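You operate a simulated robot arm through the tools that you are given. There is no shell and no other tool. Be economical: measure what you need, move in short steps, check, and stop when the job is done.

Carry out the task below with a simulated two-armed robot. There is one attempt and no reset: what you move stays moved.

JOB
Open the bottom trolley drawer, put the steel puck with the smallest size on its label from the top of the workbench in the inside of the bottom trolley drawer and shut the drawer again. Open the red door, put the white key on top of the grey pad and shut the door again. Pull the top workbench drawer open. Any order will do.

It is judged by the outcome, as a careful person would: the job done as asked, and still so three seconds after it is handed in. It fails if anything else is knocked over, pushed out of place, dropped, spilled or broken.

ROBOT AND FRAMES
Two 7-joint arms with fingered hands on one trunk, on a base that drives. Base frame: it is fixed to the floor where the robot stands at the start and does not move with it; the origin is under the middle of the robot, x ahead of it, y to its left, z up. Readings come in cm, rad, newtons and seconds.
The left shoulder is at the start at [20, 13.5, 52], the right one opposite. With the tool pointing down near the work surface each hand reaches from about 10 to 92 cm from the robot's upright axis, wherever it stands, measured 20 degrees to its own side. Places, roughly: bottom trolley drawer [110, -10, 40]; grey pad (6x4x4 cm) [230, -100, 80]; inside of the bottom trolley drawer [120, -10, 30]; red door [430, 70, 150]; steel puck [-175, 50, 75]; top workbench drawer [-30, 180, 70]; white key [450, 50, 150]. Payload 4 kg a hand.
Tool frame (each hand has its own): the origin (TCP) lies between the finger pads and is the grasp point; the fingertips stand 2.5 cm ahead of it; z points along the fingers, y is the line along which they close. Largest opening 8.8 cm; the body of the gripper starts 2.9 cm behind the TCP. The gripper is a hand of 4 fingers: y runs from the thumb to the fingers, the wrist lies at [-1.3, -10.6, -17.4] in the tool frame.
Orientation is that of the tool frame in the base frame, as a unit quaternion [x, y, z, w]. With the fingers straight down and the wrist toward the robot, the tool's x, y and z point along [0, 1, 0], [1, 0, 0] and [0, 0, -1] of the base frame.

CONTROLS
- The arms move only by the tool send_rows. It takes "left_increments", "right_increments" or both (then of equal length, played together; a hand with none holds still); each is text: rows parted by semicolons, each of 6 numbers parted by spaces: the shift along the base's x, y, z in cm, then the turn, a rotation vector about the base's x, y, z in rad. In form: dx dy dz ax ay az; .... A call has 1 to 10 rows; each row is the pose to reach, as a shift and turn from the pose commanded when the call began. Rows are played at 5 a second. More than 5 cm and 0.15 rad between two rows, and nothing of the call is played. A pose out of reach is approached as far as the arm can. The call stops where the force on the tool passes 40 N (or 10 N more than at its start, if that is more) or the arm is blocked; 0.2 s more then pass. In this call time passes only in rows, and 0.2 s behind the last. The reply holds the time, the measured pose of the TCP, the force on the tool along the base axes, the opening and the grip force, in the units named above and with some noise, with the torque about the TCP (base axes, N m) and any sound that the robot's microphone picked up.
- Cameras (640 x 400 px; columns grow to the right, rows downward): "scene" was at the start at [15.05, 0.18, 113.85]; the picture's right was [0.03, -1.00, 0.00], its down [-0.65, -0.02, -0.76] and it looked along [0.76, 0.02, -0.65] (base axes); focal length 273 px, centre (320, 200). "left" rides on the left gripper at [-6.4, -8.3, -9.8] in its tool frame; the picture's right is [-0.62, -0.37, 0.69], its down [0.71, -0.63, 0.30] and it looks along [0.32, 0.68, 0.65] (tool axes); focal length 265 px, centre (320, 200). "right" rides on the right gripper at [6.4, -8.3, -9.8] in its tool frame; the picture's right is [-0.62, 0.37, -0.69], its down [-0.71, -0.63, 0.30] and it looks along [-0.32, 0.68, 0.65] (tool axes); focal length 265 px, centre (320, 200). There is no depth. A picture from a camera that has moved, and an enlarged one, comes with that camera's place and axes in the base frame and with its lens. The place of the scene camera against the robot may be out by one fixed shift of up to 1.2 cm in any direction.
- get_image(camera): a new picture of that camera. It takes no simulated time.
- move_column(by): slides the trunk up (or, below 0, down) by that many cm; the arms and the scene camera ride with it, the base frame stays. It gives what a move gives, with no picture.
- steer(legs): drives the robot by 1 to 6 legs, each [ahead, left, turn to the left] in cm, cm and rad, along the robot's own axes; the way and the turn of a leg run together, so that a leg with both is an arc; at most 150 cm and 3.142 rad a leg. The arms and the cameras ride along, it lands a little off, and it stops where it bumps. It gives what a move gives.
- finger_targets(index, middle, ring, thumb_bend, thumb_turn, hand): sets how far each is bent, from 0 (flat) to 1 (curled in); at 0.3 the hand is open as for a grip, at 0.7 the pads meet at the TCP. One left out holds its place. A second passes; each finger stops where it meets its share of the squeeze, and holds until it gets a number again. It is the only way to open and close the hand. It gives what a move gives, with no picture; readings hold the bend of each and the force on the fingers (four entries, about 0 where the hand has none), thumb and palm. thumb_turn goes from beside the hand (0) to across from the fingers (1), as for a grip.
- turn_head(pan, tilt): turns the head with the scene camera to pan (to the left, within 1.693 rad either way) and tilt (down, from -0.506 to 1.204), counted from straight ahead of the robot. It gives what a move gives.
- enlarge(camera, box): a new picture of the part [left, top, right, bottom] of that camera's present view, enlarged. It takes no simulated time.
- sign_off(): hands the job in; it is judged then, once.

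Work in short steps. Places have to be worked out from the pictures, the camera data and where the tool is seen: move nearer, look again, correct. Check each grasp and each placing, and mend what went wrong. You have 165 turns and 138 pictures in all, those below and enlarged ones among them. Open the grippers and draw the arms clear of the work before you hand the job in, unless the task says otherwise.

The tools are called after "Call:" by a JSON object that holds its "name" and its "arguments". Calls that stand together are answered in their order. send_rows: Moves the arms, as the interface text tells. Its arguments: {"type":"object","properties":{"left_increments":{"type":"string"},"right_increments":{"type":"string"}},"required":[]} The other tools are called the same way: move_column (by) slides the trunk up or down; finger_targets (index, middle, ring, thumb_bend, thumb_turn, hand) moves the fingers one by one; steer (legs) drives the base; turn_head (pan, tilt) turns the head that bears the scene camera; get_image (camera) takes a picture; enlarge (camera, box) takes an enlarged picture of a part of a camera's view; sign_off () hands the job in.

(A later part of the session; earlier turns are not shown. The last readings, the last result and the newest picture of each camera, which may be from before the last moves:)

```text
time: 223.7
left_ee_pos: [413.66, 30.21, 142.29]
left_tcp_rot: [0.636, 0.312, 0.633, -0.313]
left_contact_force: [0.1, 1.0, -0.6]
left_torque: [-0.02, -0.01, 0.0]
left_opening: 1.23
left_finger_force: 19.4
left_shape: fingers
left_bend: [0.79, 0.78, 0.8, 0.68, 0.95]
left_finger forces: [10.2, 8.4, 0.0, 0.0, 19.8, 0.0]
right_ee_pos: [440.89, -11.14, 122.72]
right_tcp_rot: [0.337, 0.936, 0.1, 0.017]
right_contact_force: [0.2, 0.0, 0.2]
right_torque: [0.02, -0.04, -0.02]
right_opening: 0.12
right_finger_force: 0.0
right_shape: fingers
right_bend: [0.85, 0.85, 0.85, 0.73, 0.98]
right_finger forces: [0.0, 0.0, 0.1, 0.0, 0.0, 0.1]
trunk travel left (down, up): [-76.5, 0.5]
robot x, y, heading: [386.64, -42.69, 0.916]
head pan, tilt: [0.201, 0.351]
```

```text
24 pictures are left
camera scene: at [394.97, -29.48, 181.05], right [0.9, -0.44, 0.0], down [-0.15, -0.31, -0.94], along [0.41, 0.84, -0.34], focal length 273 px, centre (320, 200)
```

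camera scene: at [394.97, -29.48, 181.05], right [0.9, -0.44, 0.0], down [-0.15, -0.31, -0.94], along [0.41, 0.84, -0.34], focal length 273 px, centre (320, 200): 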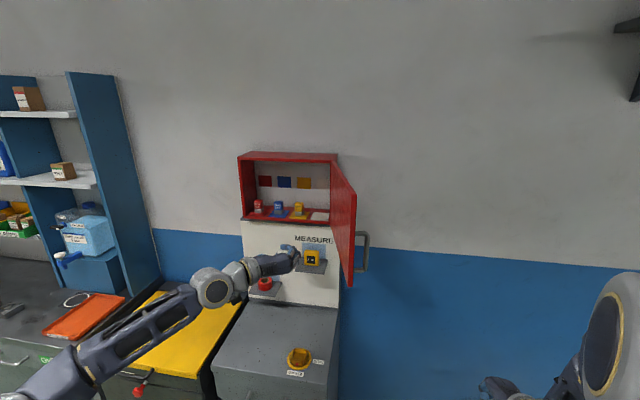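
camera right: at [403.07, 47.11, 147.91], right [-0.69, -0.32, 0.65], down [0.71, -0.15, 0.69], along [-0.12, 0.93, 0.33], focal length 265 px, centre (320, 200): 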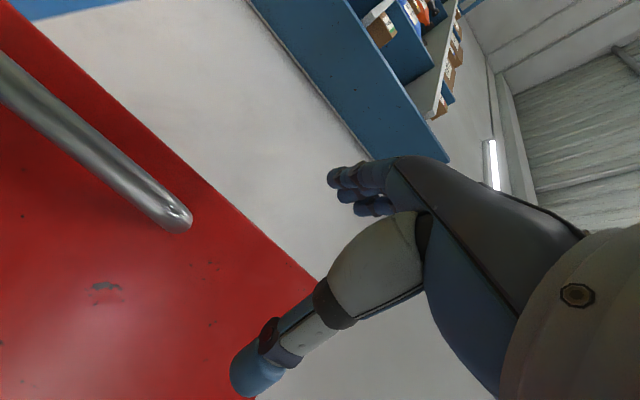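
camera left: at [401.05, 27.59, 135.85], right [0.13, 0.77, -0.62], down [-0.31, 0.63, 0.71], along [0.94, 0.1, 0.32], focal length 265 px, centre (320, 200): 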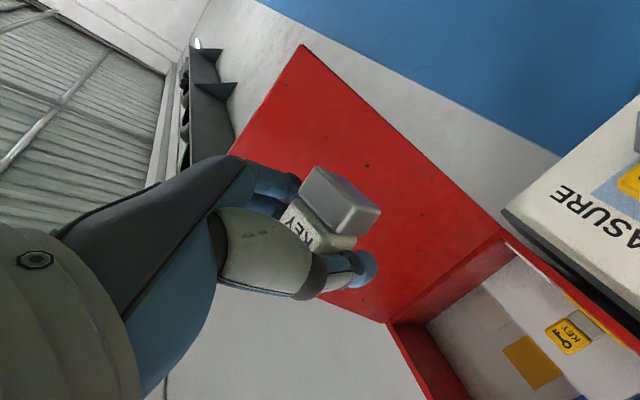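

Key secured. Before shutting the door I fold the left hand (with key) back to its compact pose and bring the right fist up, pitched forward, on the door's outer side.

Call:
{"name": "send_rows", "arguments": {"left_increments": "-1.5 -1.43 0 -0.1129 -0.0156 0.0806; -3 -2.86 0 -0.2258 -0.0312 0.1612; -4.5 -4.29 0 -0.3387 -0.0468 0.2418; -6 -5.72 0 -0.4516 -0.0624 0.3224; -7.5 -7.15 0 -0.5645 -0.078 0.403; -9 -8.6 0 -0.6774 -0.0936 0.4836; -10.5 -10 0 -0.7903 -0.1092 0.5642; -12 -11.4 0 -0.9032 -0.1248 0.6448", "right_increments": "0.9 1.16 1.55 0.045 -0.0345 0; 1.8 2.3 3.1 0.09 -0.069 0; 2.7 3.5 4.65 0.135 -0.1035 0; 3.6 4.6 6.2 0.18 -0.138 0; 4.5 5.8 7.75 0.225 -0.1725 0; 5.4 7 9.3 0.27 -0.207 0; 6.3 8.1 10.85 0.315 -0.2415 0; 7.2 9.3 12.4 0.36 -0.276 0"}}

Call:
{"name": "send_rows", "arguments": {"left_increments": "-1.5 -1.43 0 -0.1129 -0.0156 0.0806; -3 -2.86 0 -0.2258 -0.0312 0.1612; -4.5 -4.29 0 -0.3387 -0.0468 0.2418; -6 -5.72 0 -0.4516 -0.0624 0.3224; -7.5 -7.15 0 -0.5645 -0.078 0.403; -9 -8.6 0 -0.6774 -0.0936 0.4836; -10.5 -10 0 -0.7903 -0.1092 0.5642", "right_increments": "0.9 1.16 1.55 0.045 -0.0345 0; 1.8 2.3 3.1 0.09 -0.069 0; 2.7 3.5 4.65 0.135 -0.1035 0; 3.6 4.6 6.2 0.18 -0.138 0; 4.5 5.8 7.75 0.225 -0.1725 0; 5.4 7 9.3 0.27 -0.207 0; 6.3 8.1 10.85 0.315 -0.2415 0"}}

Call:
{"name": "get_image", "arguments": {"camera": "scene"}}

```text
time: 225.5
left_ee_pos: [401.58, 18.92, 142.23]
left_tcp_rot: [0.54, 0.75, 0.344, -0.167]
left_contact_force: [-0.2, 0.6, -0.2]
left_torque: [-0.03, -0.02, -0.03]
left_opening: 1.19
left_finger_force: 18.3
left_shape: fingers
left_bend: [0.79, 0.78, 0.8, 0.68, 0.95]
left_finger forces: [10.1, 8.2, 0.0, 0.1, 19.7, 0.0]
right_ee_pos: [447.99, -1.82, 135.28]
right_tcp_rot: [0.316, 0.892, 0.311, 0.084]
right_contact_force: [-0.4, -0.2, -0.2]
right_torque: [0.0, 0.0, 0.0]
right_opening: 0.14
right_finger_force: 0.0
right_shape: fingers
right_bend: [0.85, 0.85, 0.85, 0.73, 0.98]
right_finger forces: [0.1, 0.0, 0.0, 0.1, 0.1, 0.0]
trunk travel left (down, up): [-76.5, 0.5]
robot x, y, heading: [386.45, -42.49, 0.916]
head pan, tilt: [0.201, 0.351]
```

```text
time: 227.1
left_ee_pos: [391.01, 8.82, 142.3]
left_tcp_rot: [0.319, 0.948, 0.003, 0.003]
left_contact_force: [0.0, 0.5, -0.6]
left_torque: [0.0, 0.0, 0.0]
left_opening: 1.13
left_finger_force: 18.2
left_shape: fingers
left_bend: [0.79, 0.79, 0.8, 0.69, 0.95]
left_finger forces: [9.9, 8.1, 0.0, 0.0, 19.2, 0.1]
right_ee_pos: [454.29, 6.14, 146.06]
right_tcp_rot: [0.286, 0.816, 0.482, 0.14]
right_contact_force: [0.7, 0.2, -0.2]
right_torque: [0.0, -0.01, 0.02]
right_opening: 0.11
right_finger_force: 0.1
right_shape: fingers
right_bend: [0.85, 0.85, 0.85, 0.73, 0.98]
right_finger forces: [0.1, 0.0, 0.1, 0.0, 0.1, 0.1]
trunk travel left (down, up): [-76.5, 0.5]
robot x, y, heading: [386.92, -42.76, 0.915]
head pan, tilt: [0.201, 0.351]
```

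```text
23 pictures are left
camera scene: at [394.95, -29.5, 181.06], right [0.9, -0.44, 0.0], down [-0.15, -0.31, -0.94], along [0.41, 0.84, -0.34], focal length 273 px, centre (320, 200)
```

scene: 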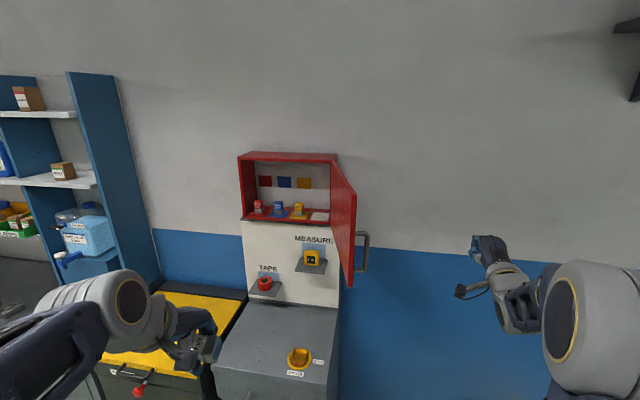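

The fist is on the door's outer side, 36 cm to its right. I sweep left to bring the door to ~60° and check.

Call:
{"name": "steer", "arguments": {"legs": [[0, 36, 0], [0, 15, 0]]}}

Call:
{"name": "get_image", "arguments": {"camera": "scene"}}

```text
time: 230.4
left_ee_pos: [350.43, 39.77, 142.32]
left_tcp_rot: [0.319, 0.948, 0.003, 0.003]
left_contact_force: [0.1, 0.3, -0.7]
left_torque: [0.01, 0.01, 0.02]
left_opening: 1.16
left_finger_force: 18.5
left_shape: fingers
left_bend: [0.79, 0.79, 0.8, 0.69, 0.95]
left_finger forces: [9.9, 8.2, 0.1, 0.1, 19.1, 0.0]
right_ee_pos: [413.72, 37.44, 146.09]
right_tcp_rot: [0.287, 0.816, 0.482, 0.14]
right_contact_force: [0.1, 0.1, 0.4]
right_torque: [0.01, 0.01, 0.02]
right_opening: 0.16
right_finger_force: 0.0
right_shape: fingers
right_bend: [0.85, 0.85, 0.85, 0.73, 0.98]
right_finger forces: [0.0, 0.0, 0.0, 0.0, 0.0, 0.1]
trunk travel left (down, up): [-76.5, 0.5]
robot x, y, heading: [346.04, -11.54, 0.918]
head pan, tilt: [0.201, 0.351]
```

```text
22 pictures are left
camera scene: at [354.4, 1.51, 181.06], right [0.9, -0.44, 0.0], down [-0.15, -0.31, -0.94], along [0.41, 0.84, -0.34], focal length 273 px, centre (320, 200)
```

scene: 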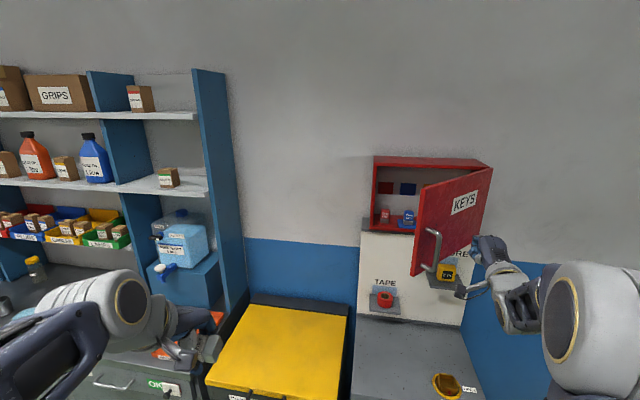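

Door ~50°. I continue pushing left-ahead, then ahead until it shuts.

Call:
{"name": "steer", "arguments": {"legs": [[8, 10, 0], [16, 4, 0]]}}

Call:
{"name": "get_image", "arguments": {"camera": "scene"}}

```text
time: 232.7
left_ee_pos: [353.93, 67.54, 142.37]
left_tcp_rot: [0.319, 0.948, 0.004, 0.003]
left_contact_force: [0.1, 0.3, 0.2]
left_torque: [0.0, 0.02, -0.02]
left_opening: 1.15
left_finger_force: 18.8
left_shape: fingers
left_bend: [0.79, 0.79, 0.8, 0.69, 0.95]
left_finger forces: [9.9, 8.3, 0.1, 0.0, 19.2, 0.0]
right_ee_pos: [417.2, 64.88, 146.01]
right_tcp_rot: [0.286, 0.816, 0.482, 0.14]
right_contact_force: [-0.5, 0.3, 0.1]
right_torque: [0.02, 0.01, 0.01]
right_opening: 0.17
right_finger_force: 0.0
right_shape: fingers
right_bend: [0.85, 0.85, 0.85, 0.73, 0.98]
right_finger forces: [0.0, 0.1, 0.0, 0.0, 0.0, 0.1]
trunk travel left (down, up): [-76.5, 0.5]
robot x, y, heading: [349.3, 15.98, 0.915]
head pan, tilt: [0.201, 0.351]
```

```text
21 pictures are left
camera scene: at [357.85, 29.15, 181.06], right [0.9, -0.44, 0.0], down [-0.15, -0.31, -0.94], along [0.41, 0.84, -0.34], focal length 273 px, centre (320, 200)
```

scene: 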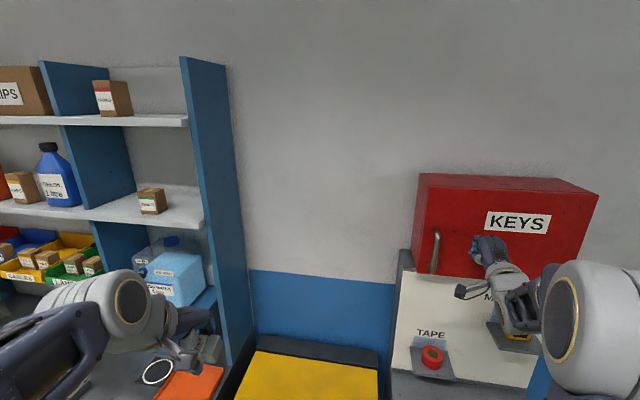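

The door looks nearly shut; I press ahead a little until firm contact.

Call:
{"name": "steer", "arguments": {"legs": [[4, 0, 0]]}}

Call:
{"name": "enlarge", "arguments": {"camera": "scene", "box": [390, 160, 630, 310]}}

```text
time: 233.6
left_ee_pos: [355.7, 69.92, 142.38]
left_tcp_rot: [0.319, 0.948, 0.003, 0.003]
left_contact_force: [-0.1, -0.3, 0.3]
left_torque: [0.03, -0.05, 0.02]
left_opening: 1.15
left_finger_force: 18.4
left_shape: fingers
left_bend: [0.79, 0.79, 0.8, 0.69, 0.95]
left_finger forces: [9.9, 8.1, 0.0, 0.0, 19.2, 0.1]
right_ee_pos: [418.89, 67.09, 146.1]
right_tcp_rot: [0.287, 0.815, 0.483, 0.141]
right_contact_force: [-4.4, -4.3, 0.8]
right_torque: [-0.06, 0.11, 0.04]
right_opening: 0.37
right_finger_force: 0.0
right_shape: fingers
right_bend: [0.85, 0.85, 0.85, 0.73, 0.97]
right_finger forces: [0.0, 0.0, 0.1, 0.0, 0.1, 0.0]
trunk travel left (down, up): [-76.5, 0.5]
robot x, y, heading: [351.21, 18.64, 0.911]
head pan, tilt: [0.201, 0.351]
stopped in leg 1: the force on the tool passed its limit at 70 N (the readings are from after the stop); the commanded pose is now the measured one
```

```text
2.67 times, centred on (510, 235) of scene
camera zoom: at [359.67, 31.54, 181.06], right [0.9, -0.44, 0.0], down [-0.15, -0.31, -0.94], along [0.41, 0.84, -0.34], focal length 728 px, centre (-187, 107)
```

zoom: 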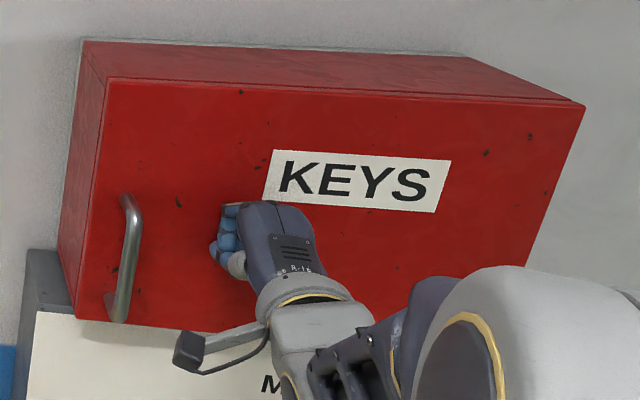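

The door is shut. I back off, fold the right arm, lower the trunk 25 cm, and move toward the table with the grey pad: left along the wall, then turn about.

Call:
{"name": "steer", "arguments": {"legs": [[-28, 0, 0]]}}

Call:
{"name": "send_rows", "arguments": {"right_increments": "-1.7 -2.2 -1 -0.084 0.065 0; -3.3 -4.3 -2 -0.168 0.13 0; -5 -6.5 -3 -0.252 0.194 0; -6.7 -8.7 -4 -0.336 0.259 0; -8.4 -10.9 -5 -0.42 0.324 0; -10 -13 -6 -0.504 0.389 0; -11.7 -15.2 -7 -0.588 0.453 0; -13.4 -17.4 -8 -0.672 0.518 0"}}

Call:
{"name": "move_column", "arguments": {"by": -25}}

Call:
{"name": "steer", "arguments": {"legs": [[0, 90, 0], [0, 0, 3.12]]}}

Call:
{"name": "turn_head", "arguments": {"pan": 0.35, "tilt": 0.45}}

Call:
{"name": "get_image", "arguments": {"camera": "scene"}}

```text
time: 235.6
left_ee_pos: [338.51, 47.3, 142.27]
left_tcp_rot: [0.32, 0.947, 0.003, 0.003]
left_contact_force: [0.1, 0.4, -0.8]
left_torque: [0.03, 0.02, 0.0]
left_opening: 1.14
left_finger_force: 18.5
left_shape: fingers
left_bend: [0.79, 0.79, 0.8, 0.69, 0.95]
left_finger forces: [9.9, 8.1, 0.1, 0.1, 19.2, 0.1]
right_ee_pos: [401.76, 44.79, 146.26]
right_tcp_rot: [0.288, 0.815, 0.482, 0.141]
right_contact_force: [-0.2, 0.0, 0.1]
right_torque: [0.03, 0.02, 0.0]
right_opening: 0.37
right_finger_force: 0.1
right_shape: fingers
right_bend: [0.85, 0.85, 0.85, 0.73, 0.97]
right_finger forces: [0.1, 0.0, 0.1, 0.0, 0.0, 0.0]
trunk travel left (down, up): [-76.5, 0.5]
robot x, y, heading: [334.25, -4.07, 0.923]
head pan, tilt: [0.201, 0.351]
```

```text
time: 237.4
left_ee_pos: [338.5, 47.34, 142.34]
left_tcp_rot: [0.319, 0.948, 0.002, 0.002]
left_contact_force: [-0.4, -0.4, -0.2]
left_torque: [0.02, 0.01, 0.01]
left_opening: 1.14
left_finger_force: 19.1
left_shape: fingers
left_bend: [0.79, 0.79, 0.8, 0.69, 0.95]
left_finger forces: [9.9, 8.0, 0.0, 0.0, 19.2, 0.0]
right_ee_pos: [388.37, 27.1, 138.25]
right_tcp_rot: [0.337, 0.936, 0.102, 0.017]
right_contact_force: [-0.8, 0.4, -0.1]
right_torque: [-0.02, -0.03, 0.03]
right_opening: 0.35
right_finger_force: 0.1
right_shape: fingers
right_bend: [0.85, 0.85, 0.85, 0.73, 0.97]
right_finger forces: [0.0, 0.0, 0.0, 0.0, 0.0, 0.0]
trunk travel left (down, up): [-76.5, 0.5]
robot x, y, heading: [334.27, -3.74, 0.917]
head pan, tilt: [0.201, 0.351]
```

```text
time: 240.0
left_ee_pos: [338.47, 47.23, 117.32]
left_tcp_rot: [0.319, 0.948, 0.003, 0.003]
left_contact_force: [1.3, 0.7, -0.4]
left_torque: [0.04, 0.0, -0.02]
left_opening: 1.15
left_finger_force: 18.5
left_shape: fingers
left_bend: [0.79, 0.79, 0.8, 0.69, 0.95]
left_finger forces: [9.8, 8.1, 0.0, 0.0, 19.1, 0.0]
right_ee_pos: [388.2, 27.18, 113.16]
right_tcp_rot: [0.337, 0.936, 0.102, 0.017]
right_contact_force: [0.2, 0.1, 0.4]
right_torque: [-0.03, 0.02, 0.0]
right_opening: 0.32
right_finger_force: 0.1
right_shape: fingers
right_bend: [0.85, 0.85, 0.85, 0.73, 0.97]
right_finger forces: [0.1, 0.1, 0.0, 0.0, 0.1, 0.0]
trunk travel left (down, up): [-51.5, 25.5]
robot x, y, heading: [334.07, -4.01, 0.917]
head pan, tilt: [0.201, 0.351]
```

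```text
time: 252.1
left_ee_pos: [258.8, -1.36, 117.23]
left_tcp_rot: [0.949, -0.314, -0.003, 0.003]
left_contact_force: [-0.6, -0.9, -1.9]
left_torque: [0.01, -0.02, -0.01]
left_opening: 1.0
left_finger_force: 17.6
left_shape: fingers
left_bend: [0.79, 0.79, 0.8, 0.7, 0.95]
left_finger forces: [9.1, 7.9, 0.1, 0.1, 18.4, 0.1]
right_ee_pos: [208.84, 18.48, 113.08]
right_tcp_rot: [0.938, -0.331, -0.015, 0.103]
right_contact_force: [-0.8, 0.2, -0.3]
right_torque: [-0.01, 0.0, 0.03]
right_opening: 0.34
right_finger_force: 0.2
right_shape: fingers
right_bend: [0.85, 0.85, 0.85, 0.73, 0.97]
right_finger forces: [0.0, 0.0, 0.0, 0.0, 0.0, 0.1]
trunk travel left (down, up): [-51.5, 25.5]
robot x, y, heading: [262.92, 50.48, -2.211]
head pan, tilt: [0.201, 0.351]
```

```text
time: 252.8
left_ee_pos: [258.89, -1.29, 117.26]
left_tcp_rot: [0.95, -0.313, -0.002, 0.004]
left_contact_force: [-0.3, -0.2, -0.8]
left_torque: [-0.01, 0.0, 0.0]
left_opening: 1.03
left_finger_force: 17.5
left_shape: fingers
left_bend: [0.79, 0.79, 0.8, 0.7, 0.95]
left_finger forces: [9.2, 7.9, 0.1, 0.0, 18.5, 0.0]
right_ee_pos: [208.91, 18.47, 113.28]
right_tcp_rot: [0.938, -0.331, -0.016, 0.104]
right_contact_force: [-0.1, -0.2, -0.5]
right_torque: [0.01, -0.02, -0.03]
right_opening: 0.35
right_finger_force: 0.0
right_shape: fingers
right_bend: [0.85, 0.85, 0.85, 0.73, 0.97]
right_finger forces: [0.0, 0.0, 0.1, 0.1, 0.1, 0.0]
trunk travel left (down, up): [-51.5, 25.5]
robot x, y, heading: [262.88, 50.09, -2.212]
head pan, tilt: [0.351, 0.45]
```

```text
19 pictures are left
camera scene: at [257.01, 36.54, 155.14], right [-0.96, 0.29, 0.0], down [0.13, 0.42, -0.9], along [-0.26, -0.86, -0.43], focal length 273 px, centre (320, 200)
```

scene: 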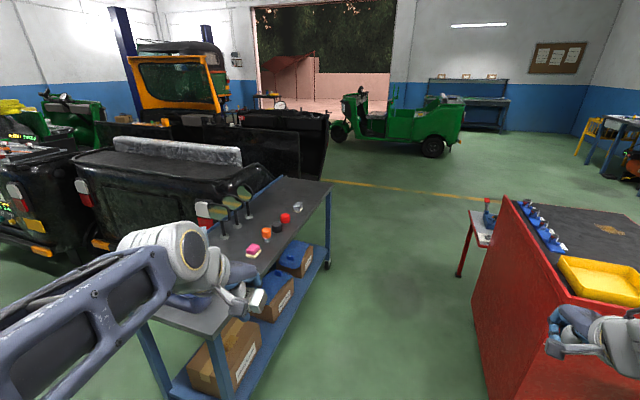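

I see the table on my left with small items. I enlarge it to find the grey pad.

Call:
{"name": "enlarge", "arguments": {"camera": "scene", "box": [180, 170, 340, 290]}}

```text
3.33 times, centred on (260, 230) of scene
camera zoom: at [257.01, 36.54, 155.14], right [-0.96, 0.29, 0.0], down [0.13, 0.42, -0.9], along [-0.26, -0.86, -0.43], focal length 910 px, centre (520, 100)
```

zoom: 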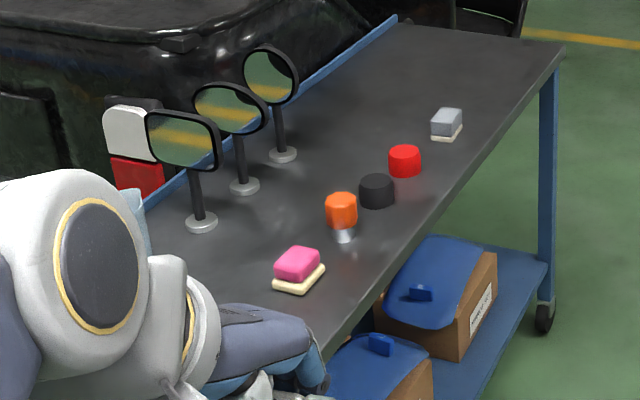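

The grey pad is the sponge at the table's far part, ≈(228, −106), z top ≈ 81: 146 cm ahead and 65 cm left of me. I drive 72 ahead, 6 left between table and trolley.

Call:
{"name": "steer", "arguments": {"legs": [[40, 3, 0], [32, 3, 0]]}}

Call:
{"name": "turn_head", "arguments": {"pan": 0.7, "tilt": 0.7}}

Call:
{"name": "get_image", "arguments": {"camera": "scene"}}

```text
time: 257.0
left_ee_pos: [220.49, -62.66, 117.26]
left_tcp_rot: [0.95, -0.311, -0.003, 0.002]
left_contact_force: [-0.8, -0.1, -0.9]
left_torque: [-0.02, 0.0, 0.0]
left_opening: 1.01
left_finger_force: 18.0
left_shape: fingers
left_bend: [0.79, 0.79, 0.8, 0.7, 0.95]
left_finger forces: [9.3, 8.0, 0.1, 0.0, 18.4, 0.0]
right_ee_pos: [170.73, -43.03, 113.24]
right_tcp_rot: [0.938, -0.33, -0.015, 0.102]
right_contact_force: [0.3, 0.3, -0.2]
right_torque: [-0.01, -0.02, 0.0]
right_opening: 0.36
right_finger_force: 0.2
right_shape: fingers
right_bend: [0.85, 0.85, 0.85, 0.73, 0.97]
right_finger forces: [0.1, 0.0, 0.0, 0.0, 0.0, 0.0]
trunk travel left (down, up): [-51.5, 25.5]
robot x, y, heading: [223.97, -11.04, -2.207]
head pan, tilt: [0.351, 0.45]
```

```text
time: 257.8
left_ee_pos: [220.52, -62.61, 117.22]
left_tcp_rot: [0.95, -0.312, -0.003, 0.003]
left_contact_force: [-0.3, 0.2, 0.0]
left_torque: [0.0, 0.0, -0.01]
left_opening: 1.02
left_finger_force: 18.2
left_shape: fingers
left_bend: [0.79, 0.79, 0.8, 0.7, 0.95]
left_finger forces: [9.3, 8.0, 0.1, 0.0, 18.4, 0.0]
right_ee_pos: [170.6, -43.15, 113.2]
right_tcp_rot: [0.938, -0.33, -0.016, 0.103]
right_contact_force: [0.2, 0.1, -0.4]
right_torque: [-0.02, -0.01, -0.01]
right_opening: 0.32
right_finger_force: 0.1
right_shape: fingers
right_bend: [0.85, 0.85, 0.85, 0.73, 0.97]
right_finger forces: [0.0, 0.0, 0.0, 0.1, 0.1, 0.0]
trunk travel left (down, up): [-51.5, 25.5]
robot x, y, heading: [224.33, -11.3, -2.209]
head pan, tilt: [0.7, 0.7]
```

```text
17 pictures are left
camera scene: at [221.76, -24.53, 152.92], right [-1.0, -0.06, 0.0], down [-0.04, 0.64, -0.77], along [0.05, -0.76, -0.64], focal length 273 px, centre (320, 200)
```

scene: 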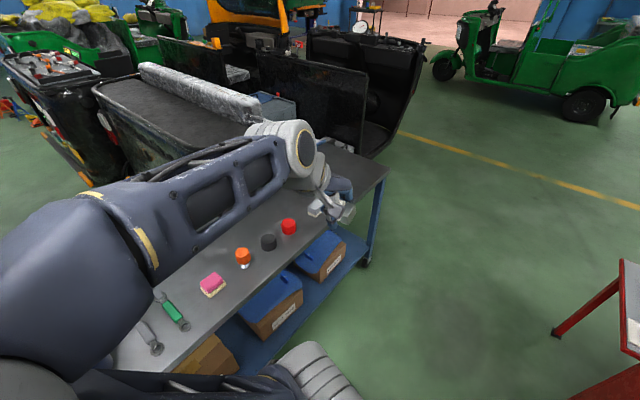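

Items: red cap ≈(237.6, −93), pad ≈(228.3, −103.5), top ≈ 84.5. To keep the wrist off the caps I'll point the hand at heading ≈ −1.0: first yaw the left hand 1.2 rad, then roll it forward again.

Call:
{"name": "send_rows", "arguments": {"left_increments": "0 0 0 0 0 0.15; 0 0 0 0 0 0.3; 0 0 0 0 0 0.45; 0 0 0 0 0 0.6; 0 0 0 0 0 0.75; 0 0 0 0 0 0.9; 0 0 0 0 0 1.05; 0 0 0 0 0 1.2"}}

Call:
{"name": "send_rows", "arguments": {"left_increments": "0 -1.93 -1.13 -0.0243 -0.1113 -0.0806; 0 -3.87 -2.27 -0.0486 -0.2226 -0.1612; 0 -5.8 -3.4 -0.0729 -0.3339 -0.2418; 0 -7.7 -4.5 -0.0972 -0.4452 -0.3224; 0 -9.7 -5.7 -0.1215 -0.5565 -0.403; 0 -11.6 -6.8 -0.1458 -0.6678 -0.4836; 0 -13.5 -7.9 -0.1701 -0.7791 -0.5642; 0 -15.5 -9 -0.1944 -0.8904 -0.6448"}}

Call:
{"name": "send_rows", "arguments": {"left_increments": "0 -1.93 -1.13 -0.0243 -0.1113 -0.0806; 0 -3.87 -2.27 -0.0486 -0.2226 -0.1612; 0 -5.8 -3.4 -0.0729 -0.3339 -0.2418; 0 -7.7 -4.5 -0.0972 -0.4452 -0.3224; 0 -9.7 -5.7 -0.1215 -0.5565 -0.403; 0 -11.6 -6.8 -0.1458 -0.6678 -0.4836; 0 -13.5 -7.9 -0.1701 -0.7791 -0.5642"}}

Call:
{"name": "get_image", "arguments": {"camera": "left"}}

Call:
{"name": "get_image", "arguments": {"camera": "scene"}}

```text
time: 259.2
left_ee_pos: [214.99, -61.64, 116.71]
left_tcp_rot: [1.0, 0.019, -0.002, -0.007]
left_contact_force: [-0.2, -0.9, 0.1]
left_torque: [0.01, 0.03, 0.01]
left_opening: 0.99
left_finger_force: 18.0
left_shape: fingers
left_bend: [0.79, 0.79, 0.8, 0.7, 0.95]
left_finger forces: [9.3, 8.1, 0.1, 0.1, 18.5, 0.0]
right_ee_pos: [170.66, -43.13, 113.24]
right_tcp_rot: [0.938, -0.33, -0.016, 0.102]
right_contact_force: [-0.5, 0.0, 0.3]
right_torque: [-0.04, 0.0, 0.01]
right_opening: 0.35
right_finger_force: 0.1
right_shape: fingers
right_bend: [0.85, 0.85, 0.85, 0.73, 0.97]
right_finger forces: [0.1, 0.1, 0.1, 0.1, 0.1, 0.1]
trunk travel left (down, up): [-51.5, 25.5]
robot x, y, heading: [224.5, -11.19, -2.211]
head pan, tilt: [0.7, 0.7]
stopped in row 7 (left hand): the arm was blocked; the commanded pose is now the measured one
```

```text
time: 261.0
left_ee_pos: [215.1, -77.12, 107.66]
left_tcp_rot: [0.854, -0.288, 0.422, 0.096]
left_contact_force: [-0.5, 0.6, -0.4]
left_torque: [0.01, 0.0, 0.01]
left_opening: 0.96
left_finger_force: 18.2
left_shape: fingers
left_bend: [0.79, 0.79, 0.8, 0.71, 0.95]
left_finger forces: [9.4, 8.1, 0.2, 0.0, 18.7, 0.1]
right_ee_pos: [170.66, -43.04, 113.2]
right_tcp_rot: [0.938, -0.33, -0.016, 0.102]
right_contact_force: [-0.2, 0.0, 0.5]
right_torque: [0.02, -0.03, 0.02]
right_opening: 0.35
right_finger_force: 0.1
right_shape: fingers
right_bend: [0.85, 0.85, 0.85, 0.73, 0.97]
right_finger forces: [0.0, 0.0, 0.0, 0.0, 0.0, 0.1]
trunk travel left (down, up): [-51.5, 25.5]
robot x, y, heading: [224.2, -11.38, -2.213]
head pan, tilt: [0.7, 0.7]
```

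```text
time: 262.6
left_ee_pos: [215.02, -90.66, 99.78]
left_tcp_rot: [0.511, -0.486, 0.69, 0.161]
left_contact_force: [0.7, 0.1, 0.1]
left_torque: [-0.01, 0.02, 0.01]
left_opening: 0.93
left_finger_force: 18.4
left_shape: fingers
left_bend: [0.79, 0.79, 0.8, 0.71, 0.95]
left_finger forces: [9.3, 8.1, 0.2, 0.1, 18.6, 0.0]
right_ee_pos: [170.53, -43.18, 113.31]
right_tcp_rot: [0.938, -0.33, -0.015, 0.103]
right_contact_force: [0.3, -0.8, 0.7]
right_torque: [0.02, -0.03, 0.01]
right_opening: 0.36
right_finger_force: 0.1
right_shape: fingers
right_bend: [0.85, 0.85, 0.85, 0.73, 0.97]
right_finger forces: [0.0, 0.0, 0.0, 0.0, 0.0, 0.1]
trunk travel left (down, up): [-51.5, 25.5]
robot x, y, heading: [224.29, -11.17, -2.207]
head pan, tilt: [0.7, 0.7]
```

```text
16 pictures are left
camera left: at [218.45, -76.7, 98.34], right [0.91, -0.23, -0.34], down [0.32, -0.15, 0.94], along [-0.27, -0.96, -0.06], focal length 265 px, centre (320, 200)
```

left: 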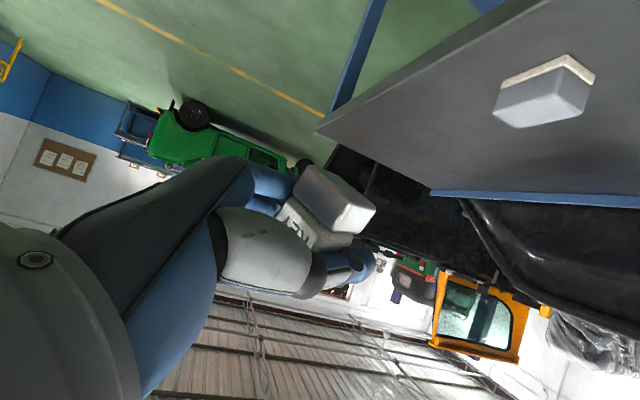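

```text
15 pictures are left
camera scene: at [221.76, -24.5, 152.92], right [-1.0, -0.06, 0.0], down [-0.04, 0.64, -0.77], along [0.05, -0.76, -0.64], focal length 273 px, centre (320, 200)
```

scene: 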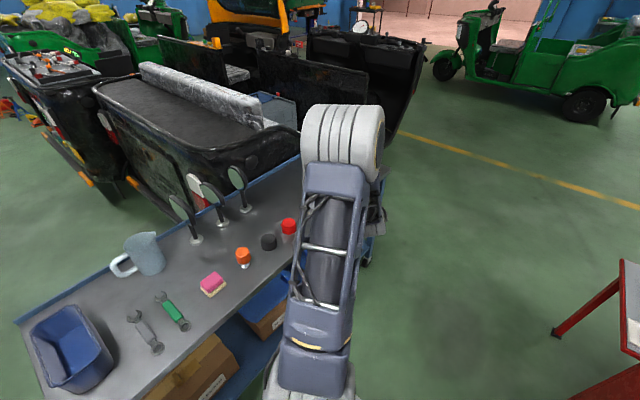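

The yaw was partly blocked, leaving the hand pointed right but rolled ~30°. I correct the roll about the pointing axis so the key is upright.

Call:
{"name": "send_rows", "arguments": {"left_increments": "0 0 0 -0.073 0.111 0; 0 0 0 -0.146 0.222 0; 0 0 0 -0.219 0.333 0; 0 0 0 -0.2915 0.4434 0"}}

Call:
{"name": "get_image", "arguments": {"camera": "left"}}

```text
time: 263.6
left_ee_pos: [213.75, -90.51, 108.58]
left_tcp_rot: [0.623, -0.353, 0.625, 0.31]
left_contact_force: [0.2, -0.4, -1.4]
left_torque: [-0.04, -0.01, -0.02]
left_opening: 0.9
left_finger_force: 18.4
left_shape: fingers
left_bend: [0.79, 0.79, 0.8, 0.71, 0.95]
left_finger forces: [9.3, 8.3, 0.2, 0.0, 18.9, 0.0]
left hand out of reach, approached as far as the arm can: row 2, 3, 4
right_ee_pos: [170.58, -43.37, 113.15]
right_tcp_rot: [0.939, -0.329, -0.016, 0.101]
right_contact_force: [0.1, -0.7, 0.4]
right_torque: [0.05, 0.05, -0.01]
right_opening: 0.35
right_finger_force: 0.0
right_shape: fingers
right_bend: [0.85, 0.85, 0.85, 0.73, 0.97]
right_finger forces: [0.0, 0.1, 0.0, 0.1, 0.0, 0.1]
trunk travel left (down, up): [-51.5, 25.5]
robot x, y, heading: [224.28, -11.01, -2.206]
head pan, tilt: [0.7, 0.7]
```

```text
14 pictures are left
camera left: at [215.34, -77.37, 102.81], right [0.71, -0.34, -0.62], down [0.67, 0.06, 0.74], along [-0.21, -0.94, 0.27], focal length 265 px, centre (320, 200)
```

left: 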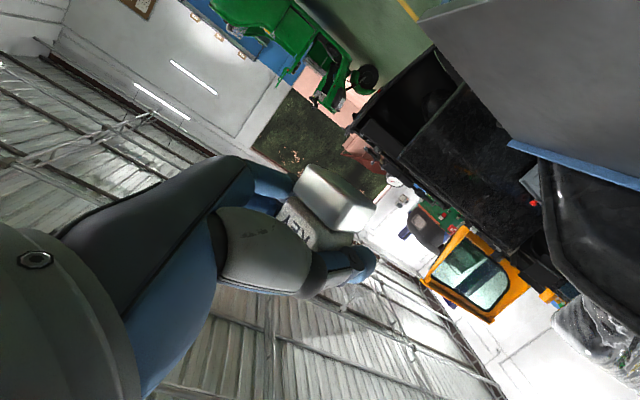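

The hand is now upright and pointed well but high. The arm is actually folded, so I extend it toward the pad at this height and see.

Call:
{"name": "send_rows", "arguments": {"left_increments": "2.4 -2.4 0 0 0 0; 4.9 -4.8 0 0 0 0; 7.3 -7.2 0 0 0 0; 9.8 -9.6 0 0 0 0; 12.2 -12 0 0 0 0; 14.4 -14 0 0 0 0"}}

Call:
{"name": "move_column", "arguments": {"by": -10}}

Call:
{"name": "get_image", "arguments": {"camera": "left"}}

```text
time: 265.0
left_ee_pos: [214.49, -91.21, 108.67]
left_tcp_rot: [0.621, -0.353, 0.627, 0.311]
left_contact_force: [0.0, -1.4, 0.0]
left_torque: [-0.01, 0.01, 0.0]
left_opening: 0.9
left_finger_force: 18.3
left_shape: fingers
left_bend: [0.79, 0.79, 0.8, 0.71, 0.95]
left_finger forces: [9.4, 8.3, 0.2, 0.1, 18.7, 0.1]
left hand out of reach, approached as far as the arm can: row 1, 2, 3, 4, 5, 6
right_ee_pos: [170.53, -43.12, 113.19]
right_tcp_rot: [0.938, -0.331, -0.015, 0.103]
right_contact_force: [-0.8, 0.3, -0.3]
right_torque: [0.0, 0.01, 0.02]
right_opening: 0.36
right_finger_force: 0.0
right_shape: fingers
right_bend: [0.85, 0.85, 0.85, 0.73, 0.97]
right_finger forces: [0.0, 0.0, 0.0, 0.0, 0.0, 0.1]
trunk travel left (down, up): [-51.5, 25.5]
robot x, y, heading: [224.28, -11.2, -2.205]
head pan, tilt: [0.7, 0.7]
```

```text
time: 266.4
left_ee_pos: [214.41, -91.19, 98.68]
left_tcp_rot: [0.622, -0.352, 0.626, 0.311]
left_contact_force: [-0.1, -0.1, 0.2]
left_torque: [-0.02, 0.02, 0.0]
left_opening: 0.9
left_finger_force: 18.6
left_shape: fingers
left_bend: [0.79, 0.79, 0.8, 0.71, 0.95]
left_finger forces: [9.3, 8.2, 0.1, 0.1, 18.8, 0.1]
right_ee_pos: [170.59, -42.97, 103.24]
right_tcp_rot: [0.938, -0.33, -0.015, 0.102]
right_contact_force: [-0.3, 0.8, 0.2]
right_torque: [0.0, 0.0, 0.01]
right_opening: 0.35
right_finger_force: 0.0
right_shape: fingers
right_bend: [0.85, 0.85, 0.85, 0.73, 0.97]
right_finger forces: [0.1, 0.0, 0.0, 0.0, 0.0, 0.0]
trunk travel left (down, up): [-41.5, 35.5]
robot x, y, heading: [224.59, -11.33, -2.21]
head pan, tilt: [0.7, 0.7]
```

```text
13 pictures are left
camera left: at [216.05, -78.08, 92.91], right [0.71, -0.34, -0.62], down [0.67, 0.06, 0.74], along [-0.21, -0.94, 0.27], focal length 265 px, centre (320, 200)
```

left: 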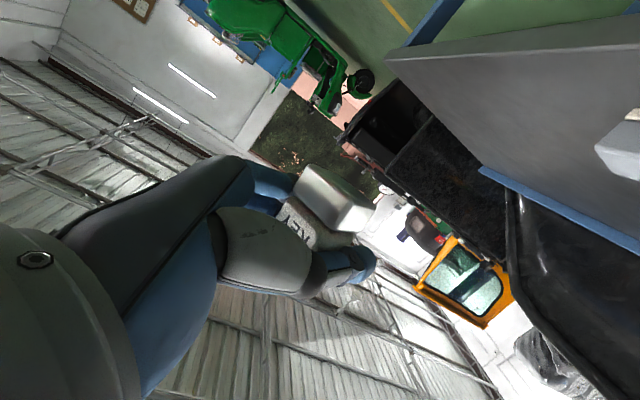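

This yaw is at a joint limit. I turn the hand back 0.25 rad and try the extension again.

Call:
{"name": "send_rows", "arguments": {"left_increments": "0 0 0 0 0 -0.12; 0 0 0 0 0 -0.25; 2.4 -2.4 0 0 0 -0.25; 4.9 -4.8 0 0 0 -0.25; 7.3 -7.2 0 0 0 -0.25; 9.8 -9.6 0 0 0 -0.25; 12.2 -12 0 0 0 -0.25; 14.4 -14 0 0 0 -0.25"}}

```text
time: 268.2
left_ee_pos: [214.39, -91.16, 98.53]
left_tcp_rot: [0.623, -0.352, 0.626, 0.311]
left_contact_force: [0.2, 0.7, -0.1]
left_torque: [0.0, -0.02, -0.01]
left_opening: 0.89
left_finger_force: 18.0
left_shape: fingers
left_bend: [0.79, 0.79, 0.8, 0.71, 0.95]
left_finger forces: [9.4, 8.3, 0.1, 0.0, 18.8, 0.0]
left hand out of reach, approached as far as the arm can: row 1, 2, 3, 4, 5, 6, 7, 8
right_ee_pos: [170.56, -43.17, 103.21]
right_tcp_rot: [0.939, -0.33, -0.015, 0.102]
right_contact_force: [-0.1, 0.9, -0.3]
right_torque: [-0.03, 0.0, 0.01]
right_opening: 0.34
right_finger_force: 0.1
right_shape: fingers
right_bend: [0.85, 0.85, 0.85, 0.73, 0.97]
right_finger forces: [0.0, 0.1, 0.0, 0.1, 0.0, 0.0]
trunk travel left (down, up): [-41.5, 35.5]
robot x, y, heading: [224.18, -11.08, -2.208]
head pan, tilt: [0.7, 0.7]
```

The arm is stuck at that limit. I unwind: undo the roll correction, then the roll-forward, back to the downward pose, to redo it with a milder yaw.

Call:
{"name": "send_rows", "arguments": {"left_increments": "0 0 0 0.073 -0.111 0; 0 0 0 0.146 -0.222 0; 0 0 0 0.219 -0.333 0; 0 0 0 0.2915 -0.4434 0"}}

Call:
{"name": "send_rows", "arguments": {"left_increments": "0 1.93 2.13 0.0243 0.1113 0.0806; 0 3.87 4.27 0.0486 0.2226 0.1612; 0 5.8 6.4 0.0729 0.3339 0.2418; 0 7.7 8.5 0.0972 0.4452 0.3224; 0 9.7 10.7 0.1215 0.5565 0.403; 0 11.6 12.8 0.1458 0.6678 0.4836; 0 13.5 14.9 0.1701 0.7791 0.5642; 0 15.5 16 0.1944 0.8904 0.6448"}}

Call:
{"name": "send_rows", "arguments": {"left_increments": "0.5 1.93 0 0.0243 0.1113 0.0806; 1 3.87 0 0.0486 0.2226 0.1612; 1.5 5.8 0 0.0729 0.3339 0.2418; 2 7.7 0 0.0972 0.4452 0.3224; 2.5 9.7 0 0.1215 0.5565 0.403; 3 11.6 0 0.1458 0.6678 0.4836; 3.5 13.5 0 0.1701 0.7791 0.5642"}}

```text
time: 269.2
left_ee_pos: [214.32, -91.16, 98.74]
left_tcp_rot: [0.509, -0.498, 0.689, 0.132]
left_contact_force: [0.2, -0.4, -0.1]
left_torque: [-0.01, 0.0, -0.01]
left_opening: 0.89
left_finger_force: 18.3
left_shape: fingers
left_bend: [0.79, 0.79, 0.8, 0.71, 0.95]
left_finger forces: [9.3, 8.2, 0.1, 0.0, 18.5, 0.0]
right_ee_pos: [170.63, -43.3, 103.19]
right_tcp_rot: [0.939, -0.329, -0.015, 0.103]
right_contact_force: [0.1, 0.1, 0.0]
right_torque: [-0.02, 0.01, 0.03]
right_opening: 0.34
right_finger_force: 0.1
right_shape: fingers
right_bend: [0.85, 0.85, 0.85, 0.73, 0.97]
right_finger forces: [0.0, 0.0, 0.0, 0.1, 0.1, 0.1]
trunk travel left (down, up): [-41.5, 35.5]
robot x, y, heading: [224.27, -10.94, -2.211]
head pan, tilt: [0.7, 0.7]
```

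```text
time: 271.0
left_ee_pos: [214.24, -75.65, 114.69]
left_tcp_rot: [0.887, -0.275, 0.365, 0.065]
left_contact_force: [0.7, 0.2, -0.3]
left_torque: [-0.02, -0.02, 0.01]
left_opening: 0.85
left_finger_force: 18.2
left_shape: fingers
left_bend: [0.79, 0.79, 0.8, 0.71, 0.95]
left_finger forces: [9.4, 8.2, 0.0, 0.0, 18.8, 0.0]
right_ee_pos: [170.63, -43.25, 103.13]
right_tcp_rot: [0.938, -0.329, -0.015, 0.102]
right_contact_force: [0.3, 0.3, -1.1]
right_torque: [-0.03, 0.02, 0.03]
right_opening: 0.33
right_finger_force: 0.1
right_shape: fingers
right_bend: [0.85, 0.85, 0.85, 0.73, 0.97]
right_finger forces: [0.1, 0.1, 0.0, 0.1, 0.0, 0.0]
trunk travel left (down, up): [-41.5, 35.5]
robot x, y, heading: [224.23, -11.23, -2.214]
head pan, tilt: [0.7, 0.7]
```

```text
time: 272.6
left_ee_pos: [217.86, -62.21, 114.8]
left_tcp_rot: [1.0, -0.006, -0.016, -0.011]
left_contact_force: [0.5, 0.1, -0.4]
left_torque: [-0.02, -0.07, 0.01]
left_opening: 0.83
left_finger_force: 18.4
left_shape: fingers
left_bend: [0.79, 0.79, 0.8, 0.71, 0.95]
left_finger forces: [9.7, 8.2, 0.1, 0.0, 19.0, 0.0]
right_ee_pos: [170.65, -43.27, 103.2]
right_tcp_rot: [0.938, -0.331, -0.015, 0.103]
right_contact_force: [-0.2, 0.1, -0.5]
right_torque: [0.03, 0.02, -0.03]
right_opening: 0.36
right_finger_force: 0.1
right_shape: fingers
right_bend: [0.85, 0.85, 0.85, 0.73, 0.97]
right_finger forces: [0.1, 0.0, 0.0, 0.0, 0.0, 0.1]
trunk travel left (down, up): [-41.5, 35.5]
robot x, y, heading: [224.08, -11.38, -2.214]
head pan, tilt: [0.7, 0.7]
```

Back in the downward pose with the key held. I redo the roll-forward for heading −1.58, moving toward the pad.

Call:
{"name": "send_rows", "arguments": {"left_increments": "0.7 -1.99 -0.9 -0.0816 -0.0796 -0.0806; 1.4 -3.98 -1.8 -0.1631 -0.1593 -0.1612; 2.1 -5.97 -2.7 -0.2447 -0.2389 -0.2418; 2.8 -7.96 -3.6 -0.3263 -0.3185 -0.3224; 3.5 -9.95 -4.5 -0.4078 -0.3982 -0.403; 4.2 -11.9 -5.4 -0.4894 -0.4778 -0.4836; 4.9 -13.9 -6.3 -0.571 -0.5574 -0.5642; 5.6 -15.9 -7.2 -0.6525 -0.637 -0.6448"}}

Call:
{"name": "send_rows", "arguments": {"left_increments": "0.7 -1.99 -0.9 -0.0816 -0.0796 -0.0806; 1.4 -3.98 -1.8 -0.1631 -0.1593 -0.1612; 2.1 -5.97 -2.7 -0.2447 -0.2389 -0.2418; 2.8 -7.96 -3.6 -0.3263 -0.3185 -0.3224; 3.5 -9.95 -4.5 -0.4078 -0.3982 -0.403; 4.2 -11.9 -5.4 -0.4894 -0.4778 -0.4836; 4.9 -13.9 -6.3 -0.571 -0.5574 -0.5642"}}

Call:
{"name": "get_image", "arguments": {"camera": "left"}}

```text
time: 274.4
left_ee_pos: [223.34, -78.25, 107.53]
left_tcp_rot: [0.853, -0.314, 0.296, 0.295]
left_contact_force: [0.6, 0.7, -0.6]
left_torque: [0.04, -0.04, -0.02]
left_opening: 0.76
left_finger_force: 18.4
left_shape: fingers
left_bend: [0.79, 0.79, 0.8, 0.71, 0.95]
left_finger forces: [9.7, 8.1, 0.2, 0.0, 19.4, 0.1]
right_ee_pos: [170.63, -43.13, 103.36]
right_tcp_rot: [0.938, -0.329, -0.015, 0.104]
right_contact_force: [-0.3, -0.5, -1.1]
right_torque: [0.02, 0.01, 0.03]
right_opening: 0.36
right_finger_force: 0.0
right_shape: fingers
right_bend: [0.85, 0.85, 0.85, 0.73, 0.97]
right_finger forces: [0.0, 0.0, 0.0, 0.0, 0.0, 0.1]
trunk travel left (down, up): [-41.5, 35.5]
robot x, y, heading: [224.32, -11.43, -2.211]
head pan, tilt: [0.7, 0.7]
```

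```text
time: 276.0
left_ee_pos: [228.17, -92.01, 101.21]
left_tcp_rot: [0.508, -0.506, 0.496, 0.49]
left_contact_force: [0.3, -0.5, 0.2]
left_torque: [0.02, -0.03, 0.03]
left_opening: 0.71
left_finger_force: 18.2
left_shape: fingers
left_bend: [0.79, 0.79, 0.8, 0.71, 0.95]
left_finger forces: [9.6, 8.3, 0.3, 0.1, 19.2, 0.0]
right_ee_pos: [170.61, -43.03, 103.13]
right_tcp_rot: [0.938, -0.331, -0.016, 0.103]
right_contact_force: [0.4, 1.0, -0.9]
right_torque: [-0.02, 0.0, -0.01]
right_opening: 0.34
right_finger_force: 0.1
right_shape: fingers
right_bend: [0.85, 0.85, 0.85, 0.73, 0.97]
right_finger forces: [0.0, 0.1, 0.0, 0.0, 0.0, 0.0]
trunk travel left (down, up): [-41.5, 35.5]
robot x, y, heading: [224.08, -10.7, -2.21]
head pan, tilt: [0.7, 0.7]
```

```text
12 pictures are left
camera left: at [236.56, -81.9, 95.02], right [0.38, -0.67, -0.64], down [0.63, -0.32, 0.71], along [-0.68, -0.67, 0.3], focal length 265 px, centre (320, 200)
```

left: 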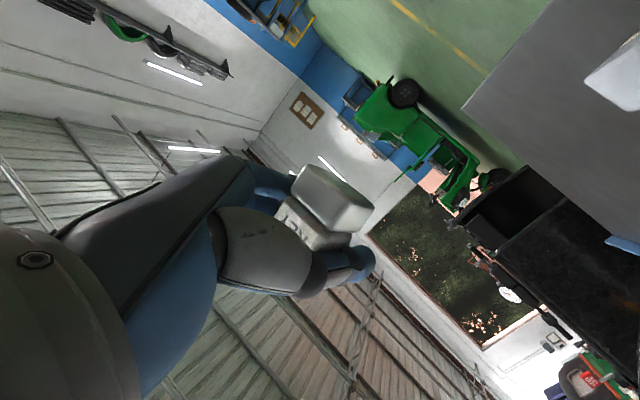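

Pose reached with the key upright. I move over the pad (y −105.5) at z ≈ 97 with a slight nose-down tilt for wrist clearance, and view from the head.

Call:
{"name": "send_rows", "arguments": {"left_increments": "-0.1 -3 -0.5 0.05 0 0; -0.3 -6.5 -1.5 0.1 0 0; -0.5 -10 -2.5 0.15 0 0; -0.6 -13.4 -4 0.15 0 0"}}

Call:
{"name": "enlarge", "arguments": {"camera": "scene", "box": [220, 120, 420, 270]}}

Call:
{"name": "get_image", "arguments": {"camera": "left"}}

```text
time: 277.0
left_ee_pos: [227.55, -105.32, 97.28]
left_tcp_rot: [0.544, -0.542, 0.456, 0.45]
left_contact_force: [-0.3, 0.3, -0.2]
left_torque: [-0.02, -0.02, 0.04]
left_opening: 0.68
left_finger_force: 19.0
left_shape: fingers
left_bend: [0.79, 0.79, 0.8, 0.72, 0.95]
left_finger forces: [9.5, 8.5, 0.1, 0.1, 19.4, 0.0]
right_ee_pos: [170.69, -43.16, 103.18]
right_tcp_rot: [0.938, -0.33, -0.015, 0.103]
right_contact_force: [0.8, -0.8, 0.1]
right_torque: [0.0, 0.03, 0.01]
right_opening: 0.33
right_finger_force: 0.0
right_shape: fingers
right_bend: [0.85, 0.85, 0.85, 0.73, 0.97]
right_finger forces: [0.1, 0.0, 0.0, 0.0, 0.1, 0.0]
trunk travel left (down, up): [-41.5, 35.5]
robot x, y, heading: [224.15, -11.26, -2.214]
head pan, tilt: [0.7, 0.7]
```

```text
2.67 times, centred on (320, 195) of scene
camera zoom: at [221.77, -24.51, 142.92], right [-1.0, -0.06, 0.0], down [-0.04, 0.64, -0.76], along [0.05, -0.76, -0.64], focal length 728 px, centre (320, 213)
```

zoom: 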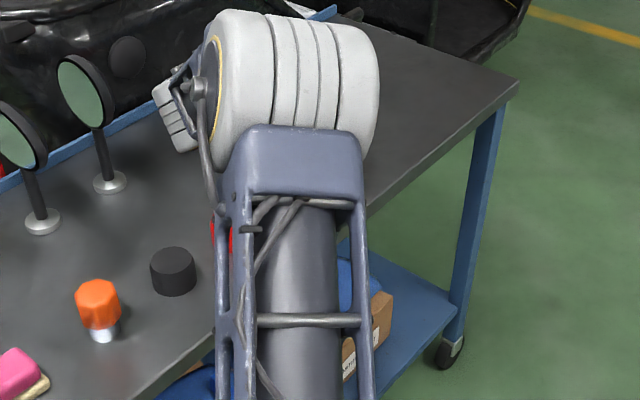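

```text
10 pictures are left
camera left: at [235.92, -94.44, 92.64], right [0.38, -0.57, -0.73], down [0.63, -0.42, 0.65], along [-0.68, -0.71, 0.2], focal length 265 px, centre (320, 200)
```

left: 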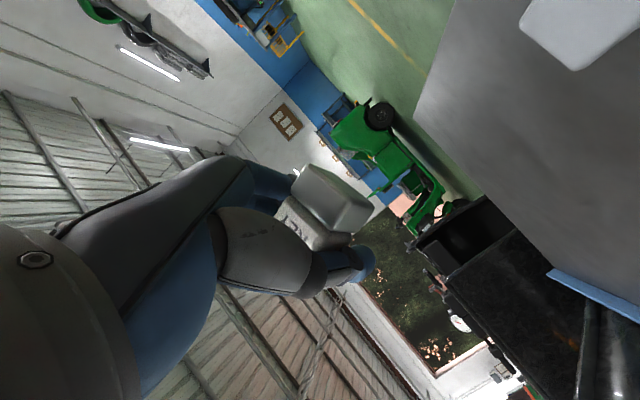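

From this view and the earlier ray, the pad centre is ≈(228.4, −103.6), top ≈ 83.5; the key's base sits ~2.9 cm below the TCP and 2 cm toward me. I lower to z ≈ 89 with a small correction.

Call:
{"name": "send_rows", "arguments": {"left_increments": "0.4 -0.2 -3 0 0 0; 0.4 -0.2 -6 0 0 0; 0.4 -0.2 -8.2 0 0 0"}}

Call:
{"name": "get_image", "arguments": {"camera": "left"}}

```text
time: 277.8
left_ee_pos: [228.13, -105.63, 89.0]
left_tcp_rot: [0.544, -0.541, 0.456, 0.45]
left_contact_force: [0.2, 0.6, 0.2]
left_torque: [0.01, -0.01, -0.02]
left_opening: 0.69
left_finger_force: 19.2
left_shape: fingers
left_bend: [0.79, 0.79, 0.8, 0.72, 0.95]
left_finger forces: [9.6, 8.5, 0.2, 0.0, 19.4, 0.1]
right_ee_pos: [170.57, -43.19, 103.24]
right_tcp_rot: [0.938, -0.33, -0.015, 0.103]
right_contact_force: [-0.9, -0.3, 0.5]
right_torque: [0.01, 0.0, -0.03]
right_opening: 0.36
right_finger_force: 0.1
right_shape: fingers
right_bend: [0.85, 0.85, 0.85, 0.73, 0.97]
right_finger forces: [0.1, 0.1, 0.0, 0.1, 0.1, 0.0]
trunk travel left (down, up): [-41.5, 35.5]
robot x, y, heading: [224.22, -11.19, -2.205]
head pan, tilt: [0.7, 0.7]
```

```text
9 pictures are left
camera left: at [236.4, -94.66, 84.41], right [0.38, -0.57, -0.73], down [0.63, -0.42, 0.65], along [-0.68, -0.71, 0.2], focal length 265 px, centre (320, 200)
```

left: 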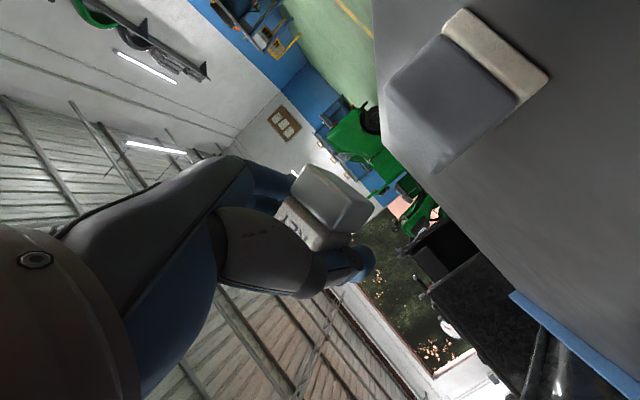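

Nearer view refines the pad: centre ≈(226.9, −106), top ≈ 81.4. I shift (−1.6, −2.4), tilt slightly more, and lower to z ≈ 86.

Call:
{"name": "send_rows", "arguments": {"left_increments": "-0.8 -1.2 0 0.03 0 0; -1.6 -2.4 0 0.06 0 0; -1.6 -2.4 -1.5 0.06 0 0; -1.6 -2.4 -2.8 0.06 0 0"}}

Call:
{"name": "get_image", "arguments": {"camera": "left"}}

```text
time: 278.8
left_ee_pos: [226.48, -108.0, 86.88]
left_tcp_rot: [0.555, -0.553, 0.443, 0.437]
left_contact_force: [-3.3, 8.5, 36.9]
left_torque: [5.09, -3.37, 1.28]
left_opening: 0.65
left_finger_force: 18.4
left_shape: fingers
left_bend: [0.79, 0.79, 0.8, 0.72, 0.95]
left_finger forces: [9.5, 8.6, 0.2, 0.0, 19.3, 0.0]
right_ee_pos: [170.57, -43.02, 103.37]
right_tcp_rot: [0.938, -0.33, -0.015, 0.102]
right_contact_force: [0.3, 0.1, -0.7]
right_torque: [-0.03, 0.05, -0.01]
right_opening: 0.38
right_finger_force: 0.0
right_shape: fingers
right_bend: [0.85, 0.85, 0.85, 0.73, 0.97]
right_finger forces: [0.1, 0.1, 0.0, 0.0, 0.0, 0.1]
trunk travel left (down, up): [-41.5, 35.5]
robot x, y, heading: [224.24, -11.33, -2.208]
head pan, tilt: [0.7, 0.7]
```

```text
8 pictures are left
camera left: at [234.79, -96.89, 82.93], right [0.38, -0.53, -0.76], down [0.63, -0.45, 0.63], along [-0.68, -0.72, 0.16], focal length 265 px, centre (320, 200)
```

left: 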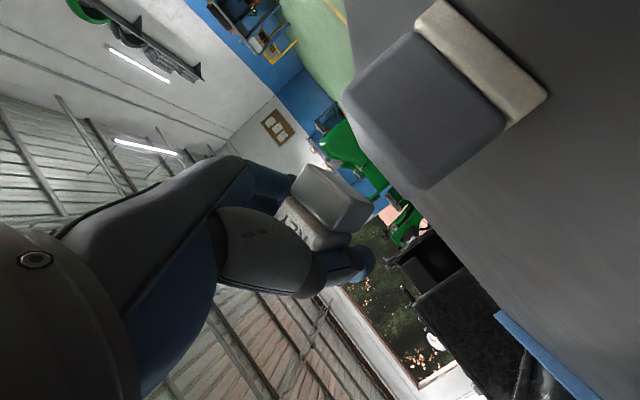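

The torque shows the wrist resting on the red cap. I raise at once 5 cm, then yaw the hand ~0.36 rad left to bring the wrist clear of it.

Call:
{"name": "send_rows", "arguments": {"left_increments": "0 0 2 0 0 0; 0 0 5 0 0 0; 0 0 5 0 0 0.12; 0 0 5 0 0 0.24; 0 0 5 0 0 0.36"}}

Call:
{"name": "enlarge", "arguments": {"camera": "scene", "box": [220, 120, 420, 270]}}

```text
time: 280.0
left_ee_pos: [226.64, -107.99, 91.18]
left_tcp_rot: [0.649, -0.445, 0.51, 0.348]
left_contact_force: [0.0, 0.2, -0.5]
left_torque: [0.02, 0.02, 0.01]
left_opening: 0.68
left_finger_force: 19.0
left_shape: fingers
left_bend: [0.79, 0.79, 0.8, 0.72, 0.95]
left_finger forces: [9.6, 8.4, 0.2, 0.0, 19.4, 0.0]
right_ee_pos: [170.66, -43.12, 103.27]
right_tcp_rot: [0.939, -0.329, -0.015, 0.103]
right_contact_force: [-0.1, -0.2, -0.1]
right_torque: [-0.01, 0.01, 0.02]
right_opening: 0.31
right_finger_force: 0.1
right_shape: fingers
right_bend: [0.85, 0.85, 0.85, 0.73, 0.97]
right_finger forces: [0.0, 0.0, 0.1, 0.1, 0.0, 0.0]
trunk travel left (down, up): [-41.5, 35.5]
robot x, y, heading: [224.22, -11.37, -2.213]
head pan, tilt: [0.7, 0.7]
```

```text
2.67 times, centred on (320, 195) of scene
camera zoom: at [221.79, -24.53, 142.92], right [-1.0, -0.06, 0.0], down [-0.04, 0.64, -0.76], along [0.05, -0.76, -0.64], focal length 728 px, centre (320, 213)
```

zoom: 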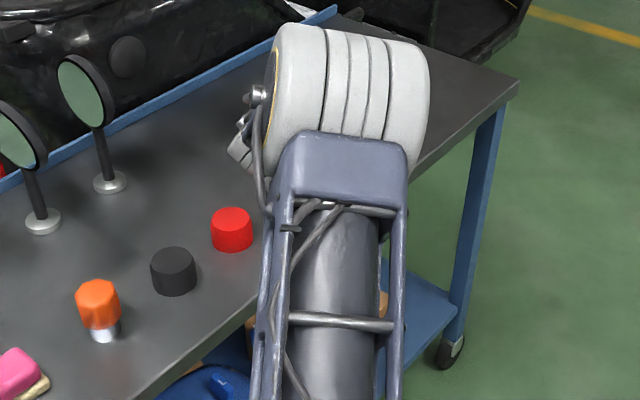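

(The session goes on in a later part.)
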